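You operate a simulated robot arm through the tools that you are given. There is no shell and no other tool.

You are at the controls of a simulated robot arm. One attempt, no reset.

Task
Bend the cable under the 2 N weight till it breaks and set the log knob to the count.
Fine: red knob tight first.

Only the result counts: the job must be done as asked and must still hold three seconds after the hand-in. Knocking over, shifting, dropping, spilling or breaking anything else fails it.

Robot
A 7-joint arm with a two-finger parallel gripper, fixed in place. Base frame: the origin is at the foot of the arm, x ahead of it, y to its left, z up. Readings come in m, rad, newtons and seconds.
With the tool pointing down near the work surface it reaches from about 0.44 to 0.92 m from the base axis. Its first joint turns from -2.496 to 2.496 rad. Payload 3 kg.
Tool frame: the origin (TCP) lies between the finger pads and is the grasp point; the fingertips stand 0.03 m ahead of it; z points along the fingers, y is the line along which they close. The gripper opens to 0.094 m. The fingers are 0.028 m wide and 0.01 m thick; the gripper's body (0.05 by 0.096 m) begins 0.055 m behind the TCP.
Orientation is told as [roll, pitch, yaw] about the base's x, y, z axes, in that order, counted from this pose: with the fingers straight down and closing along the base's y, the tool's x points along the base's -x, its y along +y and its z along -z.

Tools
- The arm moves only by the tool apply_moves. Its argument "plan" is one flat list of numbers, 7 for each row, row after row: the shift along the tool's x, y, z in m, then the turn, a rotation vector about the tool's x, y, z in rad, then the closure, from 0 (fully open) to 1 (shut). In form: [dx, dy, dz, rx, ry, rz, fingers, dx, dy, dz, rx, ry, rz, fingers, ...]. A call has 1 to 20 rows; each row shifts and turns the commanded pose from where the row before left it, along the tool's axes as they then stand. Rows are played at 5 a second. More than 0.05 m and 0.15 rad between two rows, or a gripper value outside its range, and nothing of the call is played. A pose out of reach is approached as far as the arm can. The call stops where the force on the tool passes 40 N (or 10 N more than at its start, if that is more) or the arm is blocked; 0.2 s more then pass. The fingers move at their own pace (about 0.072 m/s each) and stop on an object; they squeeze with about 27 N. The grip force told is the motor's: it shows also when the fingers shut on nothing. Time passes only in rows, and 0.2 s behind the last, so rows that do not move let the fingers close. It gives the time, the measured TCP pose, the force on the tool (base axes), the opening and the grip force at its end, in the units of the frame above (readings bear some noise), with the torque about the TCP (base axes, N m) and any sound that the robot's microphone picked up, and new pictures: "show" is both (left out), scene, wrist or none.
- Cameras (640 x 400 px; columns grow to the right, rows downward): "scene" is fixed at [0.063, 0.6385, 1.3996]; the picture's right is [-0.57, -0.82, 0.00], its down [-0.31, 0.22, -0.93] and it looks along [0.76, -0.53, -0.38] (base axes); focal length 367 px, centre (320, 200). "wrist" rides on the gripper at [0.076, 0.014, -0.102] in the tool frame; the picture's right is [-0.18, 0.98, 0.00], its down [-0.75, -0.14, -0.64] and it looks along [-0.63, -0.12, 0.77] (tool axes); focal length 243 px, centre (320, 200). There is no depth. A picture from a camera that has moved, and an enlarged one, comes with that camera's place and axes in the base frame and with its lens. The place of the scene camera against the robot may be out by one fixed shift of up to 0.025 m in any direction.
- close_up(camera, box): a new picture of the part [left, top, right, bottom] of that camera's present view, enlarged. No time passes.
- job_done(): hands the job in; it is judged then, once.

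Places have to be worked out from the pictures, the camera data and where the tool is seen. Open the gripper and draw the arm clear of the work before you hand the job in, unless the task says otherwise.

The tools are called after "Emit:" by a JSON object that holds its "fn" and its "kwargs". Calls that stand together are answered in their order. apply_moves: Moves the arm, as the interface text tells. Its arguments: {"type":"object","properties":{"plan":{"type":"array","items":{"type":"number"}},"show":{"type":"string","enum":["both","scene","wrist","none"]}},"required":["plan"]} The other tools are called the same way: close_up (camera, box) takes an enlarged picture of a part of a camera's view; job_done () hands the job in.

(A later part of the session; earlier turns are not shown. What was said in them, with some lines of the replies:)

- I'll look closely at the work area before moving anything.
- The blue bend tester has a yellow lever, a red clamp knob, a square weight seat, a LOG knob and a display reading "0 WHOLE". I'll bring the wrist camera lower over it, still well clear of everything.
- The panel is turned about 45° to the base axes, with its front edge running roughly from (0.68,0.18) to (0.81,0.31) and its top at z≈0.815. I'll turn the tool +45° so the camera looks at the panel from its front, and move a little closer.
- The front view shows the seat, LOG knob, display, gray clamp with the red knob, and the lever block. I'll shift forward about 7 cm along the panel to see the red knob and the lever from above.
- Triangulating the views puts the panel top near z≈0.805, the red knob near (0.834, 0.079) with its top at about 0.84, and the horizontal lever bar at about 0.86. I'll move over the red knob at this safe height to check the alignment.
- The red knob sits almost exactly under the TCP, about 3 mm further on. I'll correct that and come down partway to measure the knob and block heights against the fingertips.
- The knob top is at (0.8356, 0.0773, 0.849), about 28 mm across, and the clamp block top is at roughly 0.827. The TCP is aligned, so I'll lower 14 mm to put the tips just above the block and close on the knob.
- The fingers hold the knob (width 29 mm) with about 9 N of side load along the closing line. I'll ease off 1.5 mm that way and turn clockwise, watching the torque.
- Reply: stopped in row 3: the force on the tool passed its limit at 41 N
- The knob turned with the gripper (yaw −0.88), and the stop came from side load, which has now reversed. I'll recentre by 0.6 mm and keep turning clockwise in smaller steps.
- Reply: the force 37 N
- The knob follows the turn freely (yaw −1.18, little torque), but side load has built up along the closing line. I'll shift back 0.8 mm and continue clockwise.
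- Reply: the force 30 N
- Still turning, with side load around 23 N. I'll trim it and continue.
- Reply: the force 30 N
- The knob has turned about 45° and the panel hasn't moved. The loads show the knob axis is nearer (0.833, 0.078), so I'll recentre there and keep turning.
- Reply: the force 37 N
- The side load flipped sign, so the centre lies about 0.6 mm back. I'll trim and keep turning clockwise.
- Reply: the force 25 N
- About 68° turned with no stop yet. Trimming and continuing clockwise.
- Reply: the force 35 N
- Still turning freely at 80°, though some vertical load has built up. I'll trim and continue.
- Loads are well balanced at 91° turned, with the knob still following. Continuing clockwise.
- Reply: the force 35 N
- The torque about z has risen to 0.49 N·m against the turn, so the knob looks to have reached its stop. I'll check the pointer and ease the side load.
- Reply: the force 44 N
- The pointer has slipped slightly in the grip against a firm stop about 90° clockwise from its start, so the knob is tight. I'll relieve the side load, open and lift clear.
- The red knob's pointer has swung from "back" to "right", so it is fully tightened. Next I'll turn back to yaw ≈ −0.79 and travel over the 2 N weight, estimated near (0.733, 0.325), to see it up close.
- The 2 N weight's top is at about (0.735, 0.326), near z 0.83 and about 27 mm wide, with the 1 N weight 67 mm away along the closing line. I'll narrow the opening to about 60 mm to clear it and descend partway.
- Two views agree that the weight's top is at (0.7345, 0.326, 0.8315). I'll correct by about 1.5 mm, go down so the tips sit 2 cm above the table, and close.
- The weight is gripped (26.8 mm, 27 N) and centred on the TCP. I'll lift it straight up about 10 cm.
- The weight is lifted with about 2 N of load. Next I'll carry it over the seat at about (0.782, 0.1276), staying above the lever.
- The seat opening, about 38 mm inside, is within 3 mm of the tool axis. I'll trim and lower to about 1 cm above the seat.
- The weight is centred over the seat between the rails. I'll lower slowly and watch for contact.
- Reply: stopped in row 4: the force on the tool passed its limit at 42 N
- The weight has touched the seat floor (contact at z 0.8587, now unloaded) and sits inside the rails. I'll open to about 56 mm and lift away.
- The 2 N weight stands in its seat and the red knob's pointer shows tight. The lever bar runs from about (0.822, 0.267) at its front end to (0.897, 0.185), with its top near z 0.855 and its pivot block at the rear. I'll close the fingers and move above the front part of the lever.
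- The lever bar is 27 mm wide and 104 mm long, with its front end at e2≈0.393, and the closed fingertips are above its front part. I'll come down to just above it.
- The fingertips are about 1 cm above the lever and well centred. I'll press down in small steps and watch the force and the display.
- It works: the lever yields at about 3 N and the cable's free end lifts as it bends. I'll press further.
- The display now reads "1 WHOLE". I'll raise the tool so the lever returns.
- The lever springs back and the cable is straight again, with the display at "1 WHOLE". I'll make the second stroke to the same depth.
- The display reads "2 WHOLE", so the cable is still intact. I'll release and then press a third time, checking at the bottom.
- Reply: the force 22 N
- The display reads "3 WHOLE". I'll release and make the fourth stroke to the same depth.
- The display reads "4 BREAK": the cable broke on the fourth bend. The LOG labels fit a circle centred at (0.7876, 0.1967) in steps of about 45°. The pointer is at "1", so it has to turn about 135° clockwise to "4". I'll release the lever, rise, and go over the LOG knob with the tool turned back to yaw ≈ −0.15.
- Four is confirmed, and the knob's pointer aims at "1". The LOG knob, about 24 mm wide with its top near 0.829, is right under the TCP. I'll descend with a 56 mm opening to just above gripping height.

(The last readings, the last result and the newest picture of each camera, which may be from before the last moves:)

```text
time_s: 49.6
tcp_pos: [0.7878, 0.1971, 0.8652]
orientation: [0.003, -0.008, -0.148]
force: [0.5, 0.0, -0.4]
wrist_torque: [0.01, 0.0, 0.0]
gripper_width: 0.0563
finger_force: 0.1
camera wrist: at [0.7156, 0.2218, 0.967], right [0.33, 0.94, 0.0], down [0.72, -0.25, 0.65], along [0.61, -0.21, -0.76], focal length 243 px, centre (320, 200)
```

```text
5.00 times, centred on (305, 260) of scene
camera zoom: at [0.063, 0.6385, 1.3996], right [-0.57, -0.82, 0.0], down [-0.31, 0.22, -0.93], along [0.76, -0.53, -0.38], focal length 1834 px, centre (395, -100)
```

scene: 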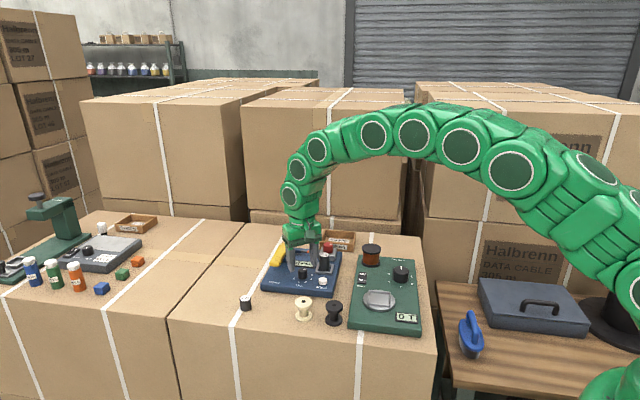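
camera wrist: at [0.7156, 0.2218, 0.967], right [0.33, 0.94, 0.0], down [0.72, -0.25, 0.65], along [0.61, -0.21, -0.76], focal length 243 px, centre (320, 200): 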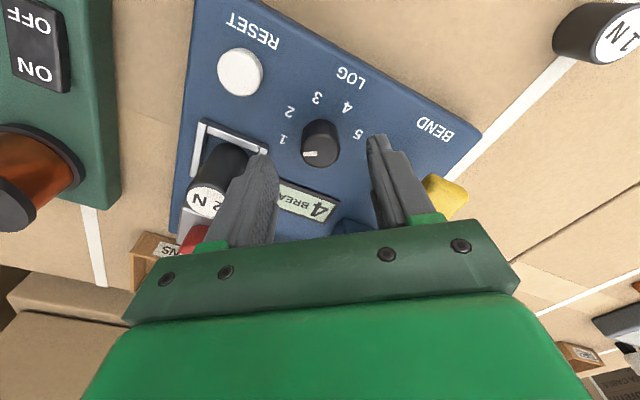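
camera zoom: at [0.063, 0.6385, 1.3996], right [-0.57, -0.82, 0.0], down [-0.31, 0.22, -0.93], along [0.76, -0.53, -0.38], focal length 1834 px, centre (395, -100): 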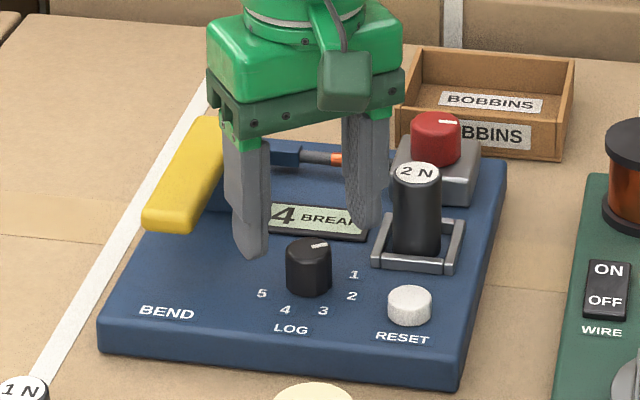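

The knob is laterally centred. To keep the near finger away from the seat rail's corner, I'll narrow the opening to about 40 mm, trim 1.5 mm, descend 21 mm and close.

Emit:
{"fn": "apply_moves", "kwargs": {"plan": [0.0015, 0, 0, 0, 0, 0, 0.57, 0, 0, 0, 0, 0, 0, 0.57, 0, 0, 0.008, 0, 0, 0, 0.57, 0, 0, 0.007, 0, 0, 0, 0.57, 0, 0, 0.006, 0, 0, 0, 0.57, 0, 0, 0, 0, 0, 0, 0.8, 0, 0, 0, 0, 0, 0, 1, 0, 0, 0, 0, 0, 0, 1], "show": "both"}}

Emit:
{"fn": "close_up", "kwargs": {"camera": "wrist", "box": [200, 40, 440, 240]}}

Emit:
{"fn": "close_up", "kwargs": {"camera": "scene", "box": [255, 220, 355, 300]}}

```text
time_s: 51.4
tcp_pos: [0.7859, 0.1977, 0.8433]
orientation: [0.0, -0.004, -0.148]
force: [3.9, 10.6, -3.4]
wrist_torque: [0.32, -0.44, 0.04]
gripper_width: 0.0253
finger_force: 45.1
camera wrist: at [0.7128, 0.2225, 0.9457], right [0.33, 0.94, 0.0], down [0.72, -0.25, 0.65], along [0.61, -0.21, -0.76], focal length 243 px, centre (320, 200)
```

scene: 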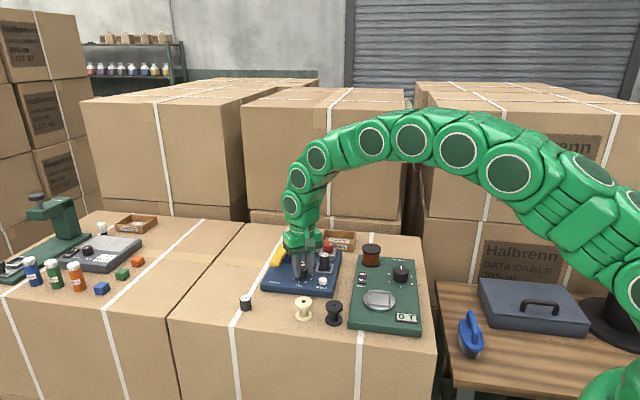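
wrist: 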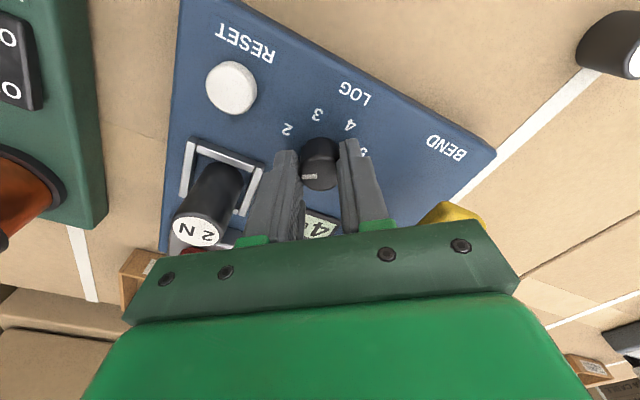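

```text
2.00 times, centred on (320, 140) of wrist
camera zoom: at [0.7128, 0.2225, 0.9457], right [0.33, 0.94, 0.0], down [0.72, -0.25, 0.65], along [0.61, -0.21, -0.76], focal length 485 px, centre (320, 320)
```

zoom: 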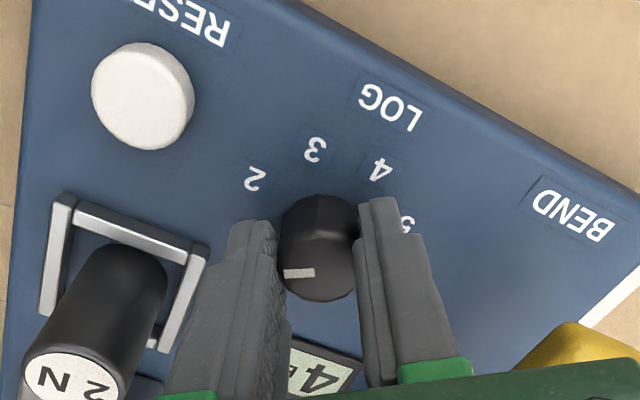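

```text
5.00 times, centred on (305, 260) of scene
camera zoom: at [0.063, 0.6385, 1.3996], right [-0.57, -0.82, 0.0], down [-0.31, 0.22, -0.93], along [0.76, -0.53, -0.38], focal length 1834 px, centre (395, -100)
```

zoom: 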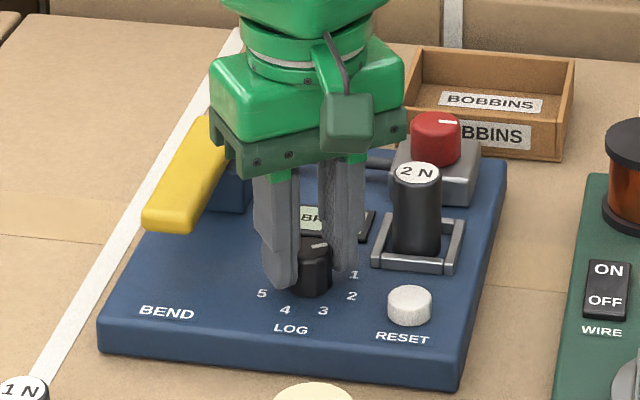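

The LOG knob is gripped at 25 mm with a modest side load. I'll trim and begin the clockwise turn in small steps.

Emit:
{"fn": "apply_moves", "kwargs": {"plan": [0, 0.0003, 0, 0, 0, 0, 1, 0, 0, 0, 0, 0, 0.05, 1, 0, 0, 0, 0, 0, 0.05, 1, 0, 0, 0, 0, 0, 0.05, 1, 0, 0, 0, 0, 0, 0.05, 1, 0, 0, 0, 0, 0, 0, 1], "show": "none"}}

Emit:
{"fn": "close_up", "kwargs": {"camera": "wrist", "box": [200, 40, 440, 240]}}

```text
time_s: 52.6
tcp_pos: [0.7852, 0.1981, 0.8423]
orientation: [0.001, -0.005, -0.348]
force: [-5.5, 0.5, 8.6]
wrist_torque: [-0.01, 0.7, -0.01]
gripper_width: 0.0252
finger_force: 44.5
stopped in row 6: the force on the tool passed its limit at 40 N (the readings are from after the stop); the commanded pose is now the measured one
```

```text
2.00 times, centred on (320, 140) of wrist
camera zoom: at [0.7199, 0.2369, 0.9458], right [0.51, 0.86, 0.0], down [0.66, -0.39, 0.64], along [0.56, -0.33, -0.77], focal length 485 px, centre (320, 320)
```

zoom: 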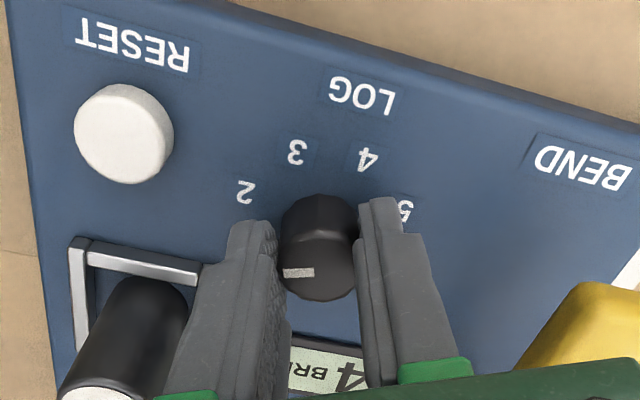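

The knob follows (yaw −0.35), and the residual load is now small. Continuing the clockwise turn.

Emit:
{"fn": "apply_moves", "kwargs": {"plan": [0, 0, -0.0003, 0, 0, 0.04, 1, 0, 0, 0, 0, 0, 0.05, 1, 0, 0, 0, 0, 0, 0.05, 1, 0, 0, 0, 0, 0, 0.05, 1, 0, 0, 0, 0, 0, 0.05, 1], "show": "none"}}

```text
time_s: 53.9
tcp_pos: [0.7868, 0.1985, 0.8425]
orientation: [0.002, -0.004, -0.589]
force: [-9.3, 4.8, 10.0]
wrist_torque: [-0.04, 0.15, -0.03]
gripper_width: 0.025
finger_force: 44.8
```

Loads stay low at yaw −0.59. Continuing.

Emit:
{"fn": "apply_moves", "kwargs": {"plan": [0.0003, 0, -0.0003, 0, 0, 0.05, 1, 0, 0, 0, 0, 0, 0.05, 1, 0, 0, 0, 0, 0, 0.05, 1, 0, 0, 0, 0, 0, 0.05, 1, 0, 0, 0, 0, 0, 0.05, 1], "show": "none"}}

```text
time_s: 55.0
tcp_pos: [0.7861, 0.1988, 0.843]
orientation: [0.004, -0.004, -0.836]
force: [18.9, 23.8, -21.7]
wrist_torque: [0.88, -0.33, 0.03]
gripper_width: 0.0248
finger_force: 45.2
```

Side load has risen to 30 N along the closing line. I'll shift 0.6 mm to relieve it and continue.

Emit:
{"fn": "apply_moves", "kwargs": {"plan": [0, 0.0006, 0.0005, 0, 0, 0, 1, 0, 0, 0, 0, 0, 0.05, 1, 0, 0, 0, 0, 0, 0.05, 1, 0, 0, 0, 0, 0, 0.05, 1, 0, 0, 0, 0, 0, 0.05, 1], "show": "none"}}

Emit:
{"fn": "close_up", "kwargs": {"camera": "wrist", "box": [200, 40, 440, 240]}}

```text
time_s: 56.2
tcp_pos: [0.7865, 0.198, 0.8431]
orientation: [0.002, -0.002, -1.037]
force: [2.7, 7.8, -6.0]
wrist_torque: [-0.32, -0.24, 0.02]
gripper_width: 0.0249
finger_force: 45.1
```

```text
2.00 times, centred on (320, 140) of wrist
camera zoom: at [0.761, 0.2713, 0.946], right [0.94, 0.34, 0.0], down [0.26, -0.72, 0.64], along [0.22, -0.6, -0.77], focal length 485 px, centre (320, 320)
```

zoom: 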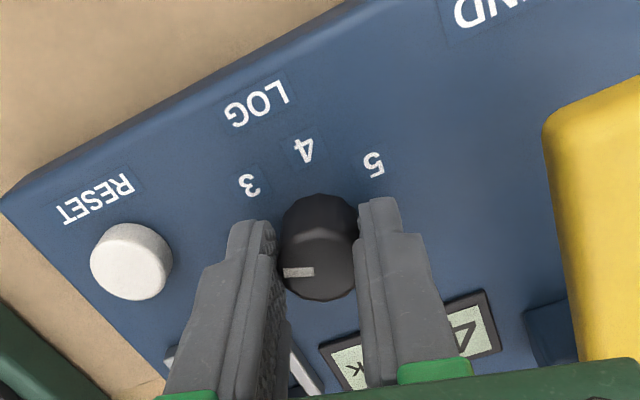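

The knob has turned about 51° with no slip and balanced loads. Continuing.

Emit:
{"fn": "apply_moves", "kwargs": {"plan": [0, 0, 0, 0, 0, 0.05, 1, 0, 0, 0, 0, 0, 0.05, 1, 0, 0, 0, 0, 0, 0.05, 1, 0, 0, 0, 0, 0, 0.05, 1, 0, 0, 0, 0, 0, 0.05, 1], "show": "none"}}

```text
time_s: 57.5
tcp_pos: [0.7876, 0.199, 0.8432]
orientation: [0.005, -0.002, -1.288]
force: [14.5, 1.7, -9.6]
wrist_torque: [-0.13, -0.58, 0.03]
gripper_width: 0.0249
finger_force: 45.1
```

Side load is 14 N at yaw −1.29. A small trim, then onward.

Emit:
{"fn": "apply_moves", "kwargs": {"plan": [0, 0.0003, 0.0002, 0, 0, 0.05, 1, 0, 0, 0, 0, 0, 0.05, 1, 0, 0, 0, 0, 0, 0.05, 1, 0, 0, 0, 0, 0, 0.05, 1, 0, 0, 0, 0, 0, 0.05, 1], "show": "none"}}

```text
time_s: 58.6
tcp_pos: [0.7879, 0.1992, 0.8446]
orientation: [0.005, 0.0, -1.538]
force: [26.7, -1.2, -2.7]
wrist_torque: [-0.19, -0.82, 0.04]
gripper_width: 0.0251
finger_force: 44.8
```

Still following, but the side load grew along the closing line. I'll trim 0.6 mm and continue.

Emit:
{"fn": "apply_moves", "kwargs": {"plan": [0, 0.0006, 0, 0, 0, 0.05, 1, 0, 0, 0, 0, 0, 0.05, 1, 0, 0, 0, 0, 0, 0.05, 1, 0, 0, 0, 0, 0, 0.05, 1, 0, 0, 0, 0, 0, 0.05, 1], "show": "none"}}

Emit:
{"fn": "close_up", "kwargs": {"camera": "wrist", "box": [200, 40, 440, 240]}}

```text
time_s: 59.9
tcp_pos: [0.7874, 0.2002, 0.8425]
orientation: [0.006, 0.003, -1.785]
force: [32.1, 2.4, 3.5]
wrist_torque: [-0.49, -1.02, 0.04]
gripper_width: 0.0251
finger_force: 45.4
```

```text
2.00 times, centred on (320, 140) of wrist
camera zoom: at [0.8184, 0.2699, 0.9464], right [0.92, -0.39, 0.01], down [-0.3, -0.71, 0.64], along [-0.24, -0.59, -0.77], focal length 485 px, centre (320, 320)
```

zoom: 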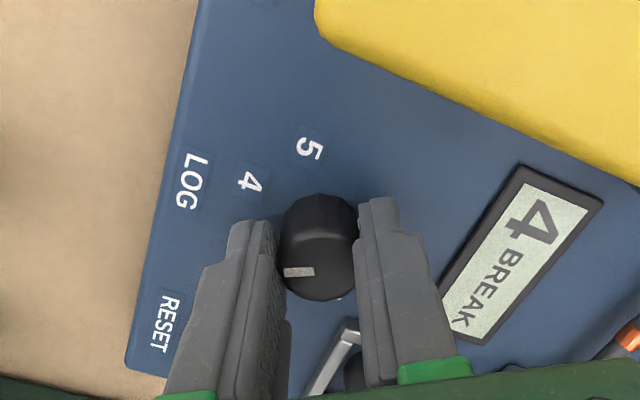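

About 94° turned and the pointer still fixed in the grip. I'll trim the side load and turn on.

Emit:
{"fn": "apply_moves", "kwargs": {"plan": [0.0002, 0.0007, 0, 0, 0, 0.02, 1, 0, 0, 0, 0, 0, 0.05, 1, 0, 0, 0, 0, 0, 0.05, 1, 0, 0, 0, 0, 0, 0.05, 1, 0, 0, 0, 0, 0, 0.05, 1], "show": "none"}}

```text
time_s: 61.0
tcp_pos: [0.789, 0.1988, 0.843]
orientation: [0.003, 0.002, -2.002]
force: [8.1, 2.1, 28.6]
wrist_torque: [-0.87, 0.17, 0.02]
gripper_width: 0.025
finger_force: 44.5
```

Lateral load is fine, but there is some downward push. I'll ease up 0.7 mm and continue.

Emit:
{"fn": "apply_moves", "kwargs": {"plan": [0, 0, -0.0007, 0, 0, 0.02, 1, 0, 0, 0, 0, 0, 0.05, 1, 0, 0, 0, 0, 0, 0.05, 1, 0, 0, 0, 0, 0, 0.05, 1, 0, 0, 0, 0, 0, 0.05, 1], "show": "none"}}

Emit:
{"fn": "close_up", "kwargs": {"camera": "wrist", "box": [200, 40, 440, 240]}}

Emit:
{"fn": "close_up", "kwargs": {"camera": "scene", "box": [255, 220, 355, 300]}}

```text
time_s: 62.2
tcp_pos: [0.7894, 0.1996, 0.8428]
orientation: [0.004, 0.003, -2.225]
force: [22.4, 1.5, 2.4]
wrist_torque: [0.84, -1.13, 0.01]
gripper_width: 0.0251
finger_force: 44.9
```

```text
2.00 times, centred on (320, 140) of wrist
camera zoom: at [0.8469, 0.25, 0.9464], right [0.67, -0.74, 0.0], down [-0.57, -0.51, 0.64], along [-0.47, -0.43, -0.77], focal length 485 px, centre (320, 320)
```

zoom: 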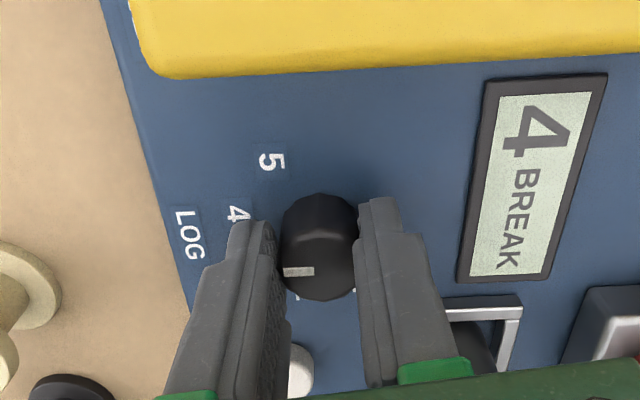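

```text
5.00 times, centred on (305, 260) of scene
camera zoom: at [0.063, 0.6385, 1.3996], right [-0.57, -0.82, 0.0], down [-0.31, 0.22, -0.93], along [0.76, -0.53, -0.38], focal length 1834 px, centre (395, -100)
```

zoom: 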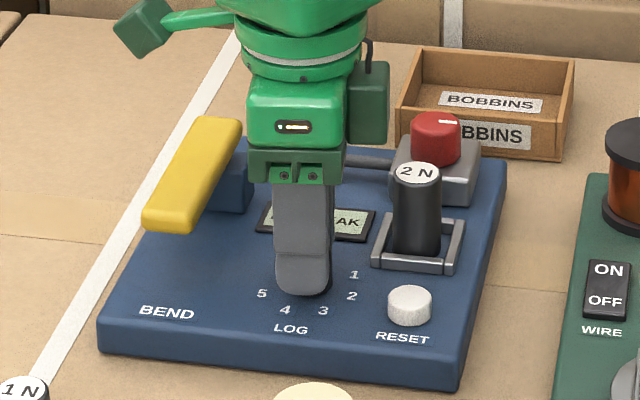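

About 119° turned, so roughly 0.28 rad remains to reach "4". I'll trim the load and complete it.

Emit:
{"fn": "apply_moves", "kwargs": {"plan": [0.0003, 0.0004, 0, 0, 0, 0.03, 1, 0, 0, 0, 0, 0, 0.05, 1, 0, 0, 0, 0, 0, 0.05, 1, 0, 0, 0, 0, 0, 0.05, 1, 0, 0, 0, 0, 0, 0.05, 1, 0, 0, 0, 0, 0, 0.05, 1, 0, 0, 0, 0, 0, 0, 1], "show": "none"}}

Emit:
{"fn": "close_up", "kwargs": {"camera": "wrist", "box": [200, 40, 440, 240]}}

```text
time_s: 63.9
tcp_pos: [0.7891, 0.1989, 0.8428]
orientation: [0.002, 0.003, -2.505]
force: [14.8, -14.1, 7.1]
wrist_torque: [-0.16, -0.7, 0.03]
gripper_width: 0.0251
finger_force: 44.9
```

```text
2.00 times, centred on (320, 140) of wrist
camera zoom: at [0.8592, 0.2318, 0.9464], right [0.44, -0.9, 0.0], down [-0.69, -0.33, 0.64], along [-0.57, -0.28, -0.77], focal length 485 px, centre (320, 320)
```

zoom: 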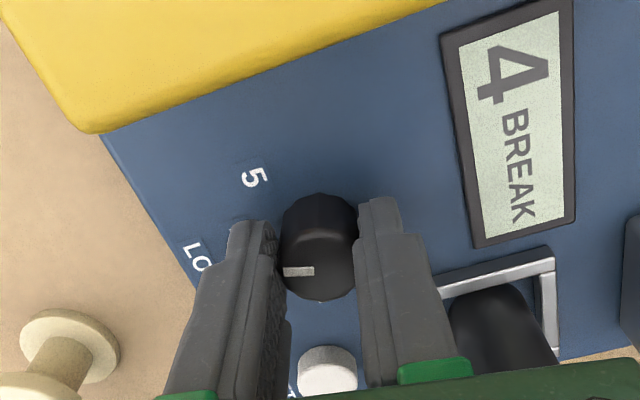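

The tool has turned 135° with the pointer unmoved in the grip. I'll unload the side force, open slightly and lift straight up to inspect.

Emit:
{"fn": "apply_moves", "kwargs": {"plan": [0, 0.0005, 0, 0, 0, 0, 1, 0, 0, 0, 0, 0, 0, 1, 0, 0, 0, 0, 0, 0, 0.6, 0, 0, 0, 0, 0, 0, 0.57, 0, 0, 0, 0, 0, 0, 0.57, 0, 0, -0.03, 0, 0, 0, 0.57, 0, 0, -0.04, 0, 0, 0, 0.57, 0, 0, -0.04, 0, 0, 0, 0.57, 0, 0, 0, 0, 0, 0, 0.57], "show": "both"}}

Emit:
{"fn": "close_up", "kwargs": {"camera": "wrist", "box": [200, 40, 440, 240]}}

Emit:
{"fn": "close_up", "kwargs": {"camera": "scene", "box": [255, 220, 355, 300]}}

```text
time_s: 65.8
tcp_pos: [0.7887, 0.2003, 0.9499]
orientation: [0.003, 0.003, -2.501]
force: [-0.2, 0.5, 0.1]
wrist_torque: [-0.03, 0.01, -0.02]
gripper_width: 0.0405
finger_force: 0.1
camera wrist: at [0.8596, 0.2325, 1.0548], right [0.44, -0.9, 0.0], down [-0.69, -0.34, 0.64], along [-0.57, -0.28, -0.77], focal length 243 px, centre (320, 200)
```

scene: 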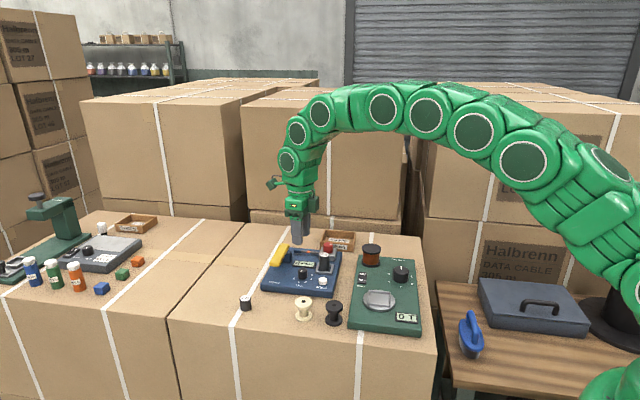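
wrist: 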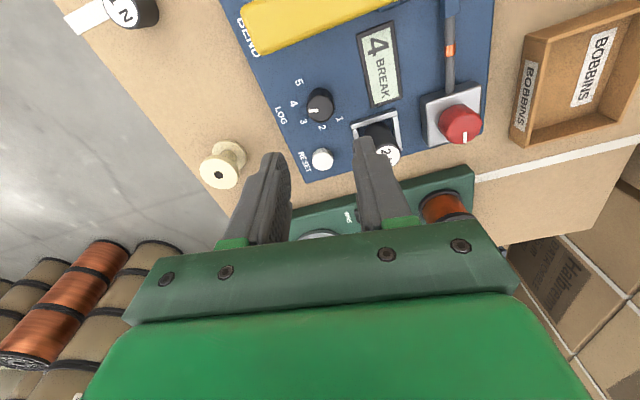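

```text
2.00 times, centred on (320, 140) of wrist
camera zoom: at [0.8596, 0.2325, 1.0548], right [0.44, -0.9, 0.0], down [-0.69, -0.34, 0.64], along [-0.57, -0.28, -0.77], focal length 485 px, centre (320, 320)
```

zoom: 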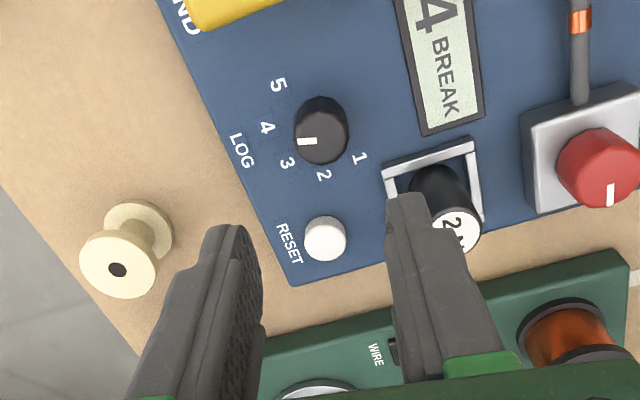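

```text
5.00 times, centred on (305, 260) of scene
camera zoom: at [0.063, 0.6385, 1.3996], right [-0.57, -0.82, 0.0], down [-0.31, 0.22, -0.93], along [0.76, -0.53, -0.38], focal length 1834 px, centre (395, -100)
```

zoom: 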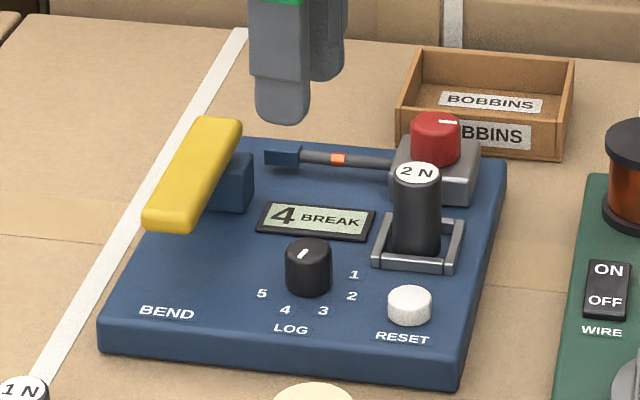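

The pointer lines up with "4", the display holds "4 BREAK", and the weight and red knob are unchanged. I'll take a closer look before withdrawing.

Emit:
{"fn": "close_up", "kwargs": {"camera": "wrist", "box": [270, 60, 390, 135]}}

Emit:
{"fn": "close_up", "kwargs": {"camera": "scene", "box": [285, 255, 335, 295]}}

```text
5.33 times, centred on (330, 98) of wrist
camera zoom: at [0.8596, 0.2325, 1.0548], right [0.44, -0.9, 0.0], down [-0.69, -0.34, 0.64], along [-0.57, -0.28, -0.77], focal length 1294 px, centre (267, 747)
```

zoom: 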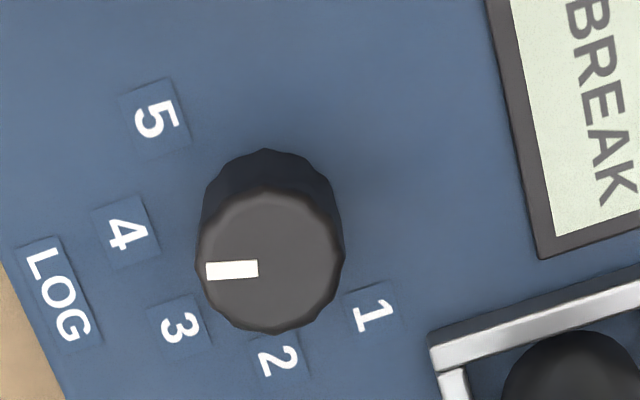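

```text
10.00 times, centred on (310, 275) of scene
camera zoom: at [0.063, 0.6385, 1.3996], right [-0.57, -0.82, 0.0], down [-0.31, 0.22, -0.93], along [0.76, -0.53, -0.38], focal length 3669 px, centre (420, -550)
```

zoom: 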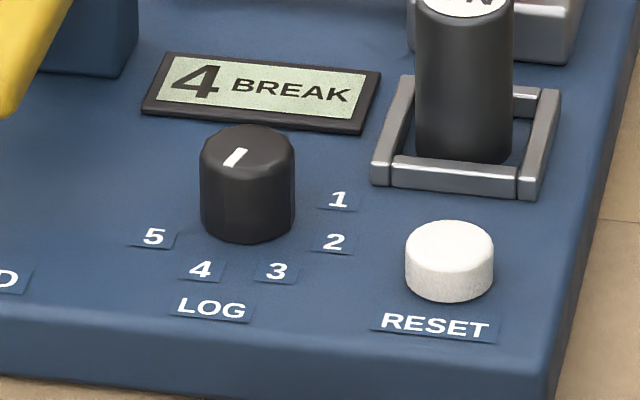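

Both views show the LOG pointer squarely on "4". I'll raise the arm well clear and open the gripper fully.

Emit:
{"fn": "apply_moves", "kwargs": {"plan": [0, 0, -0.04, 0, 0, 0, 0.57, 0, 0, -0.04, 0, 0, 0, 0.3, 0, 0, -0.04, 0, 0, 0, 0, 0, 0, -0.04, 0, 0, 0, 0, 0, 0, 0, 0, 0, 0, 0, 0, 0, 0, 0, 0, 0, 0], "show": "both"}}

Emit:
{"fn": "close_up", "kwargs": {"camera": "scene", "box": [230, 220, 430, 340]}}

```text
time_s: 67.2
tcp_pos: [0.7868, 0.2011, 1.1109]
orientation: [0.0, 0.002, -2.501]
force: [0.3, 0.0, -0.6]
wrist_torque: [0.0, 0.02, -0.01]
gripper_width: 0.0939
finger_force: 0.1
camera wrist: at [0.8575, 0.2329, 1.2142], right [0.44, -0.9, 0.0], down [-0.69, -0.34, 0.64], along [-0.57, -0.28, -0.77], focal length 243 px, centre (320, 200)
```

scene: 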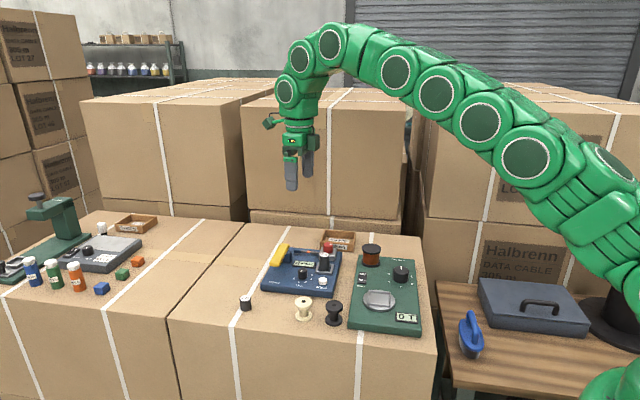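
wrist: 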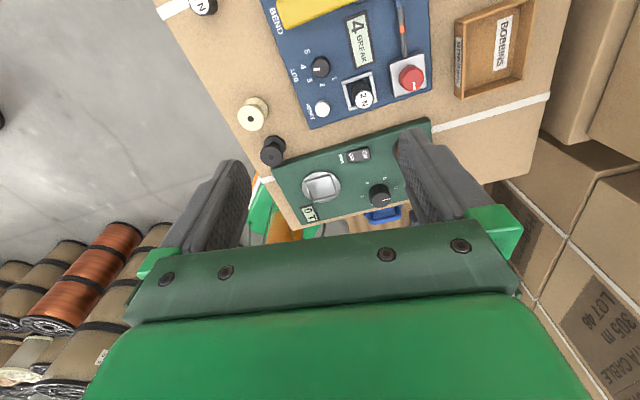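

```text
3.20 times, centred on (330, 280) of scene
camera zoom: at [0.063, 0.6385, 1.3996], right [-0.57, -0.82, 0.0], down [-0.31, 0.22, -0.93], along [0.76, -0.53, -0.38], focal length 1174 px, centre (288, -56)
```

zoom: 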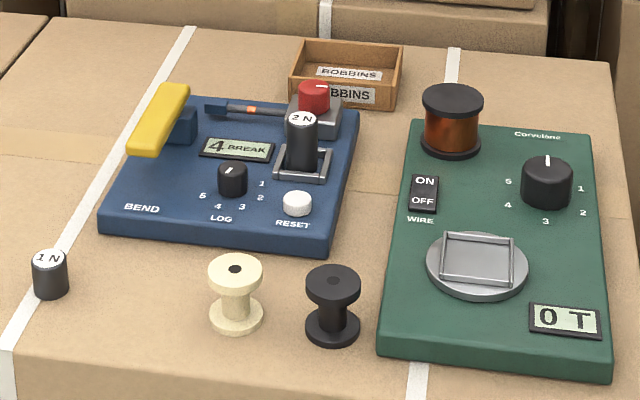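

The cable is broken at 4 bends under the 2 N weight, the red knob is tight and the LOG knob is at 4. Nothing else has moved, the gripper is open and the arm is clear, so I'm handing in.

Emit:
{"fn": "job_done", "kwargs": {}}

```text
The job is handed in.
```

The job is done and handed in: the cable broke on the 4th bend under the 2 N weight, and the log knob is set to 4.

- **Red knob:** I tightened it first, turning it clockwise about 90° until it hit a firm stop.
- **Weight:** The 2 N weight went into the square seat on the bend tester and is still there.
- **Bending:** I pressed the yellow lever one stroke at a time. The display counted 1, 2 and 3 "WHOLE", then read "4 BREAK", and I stopped there.
- **Log knob:** I turned it clockwise from 1 to 4. Close-ups from both cameras show the pointer on 4.

In the last pictures everything else on the work surface was in its original place. The gripper is open and the arm is raised clear.
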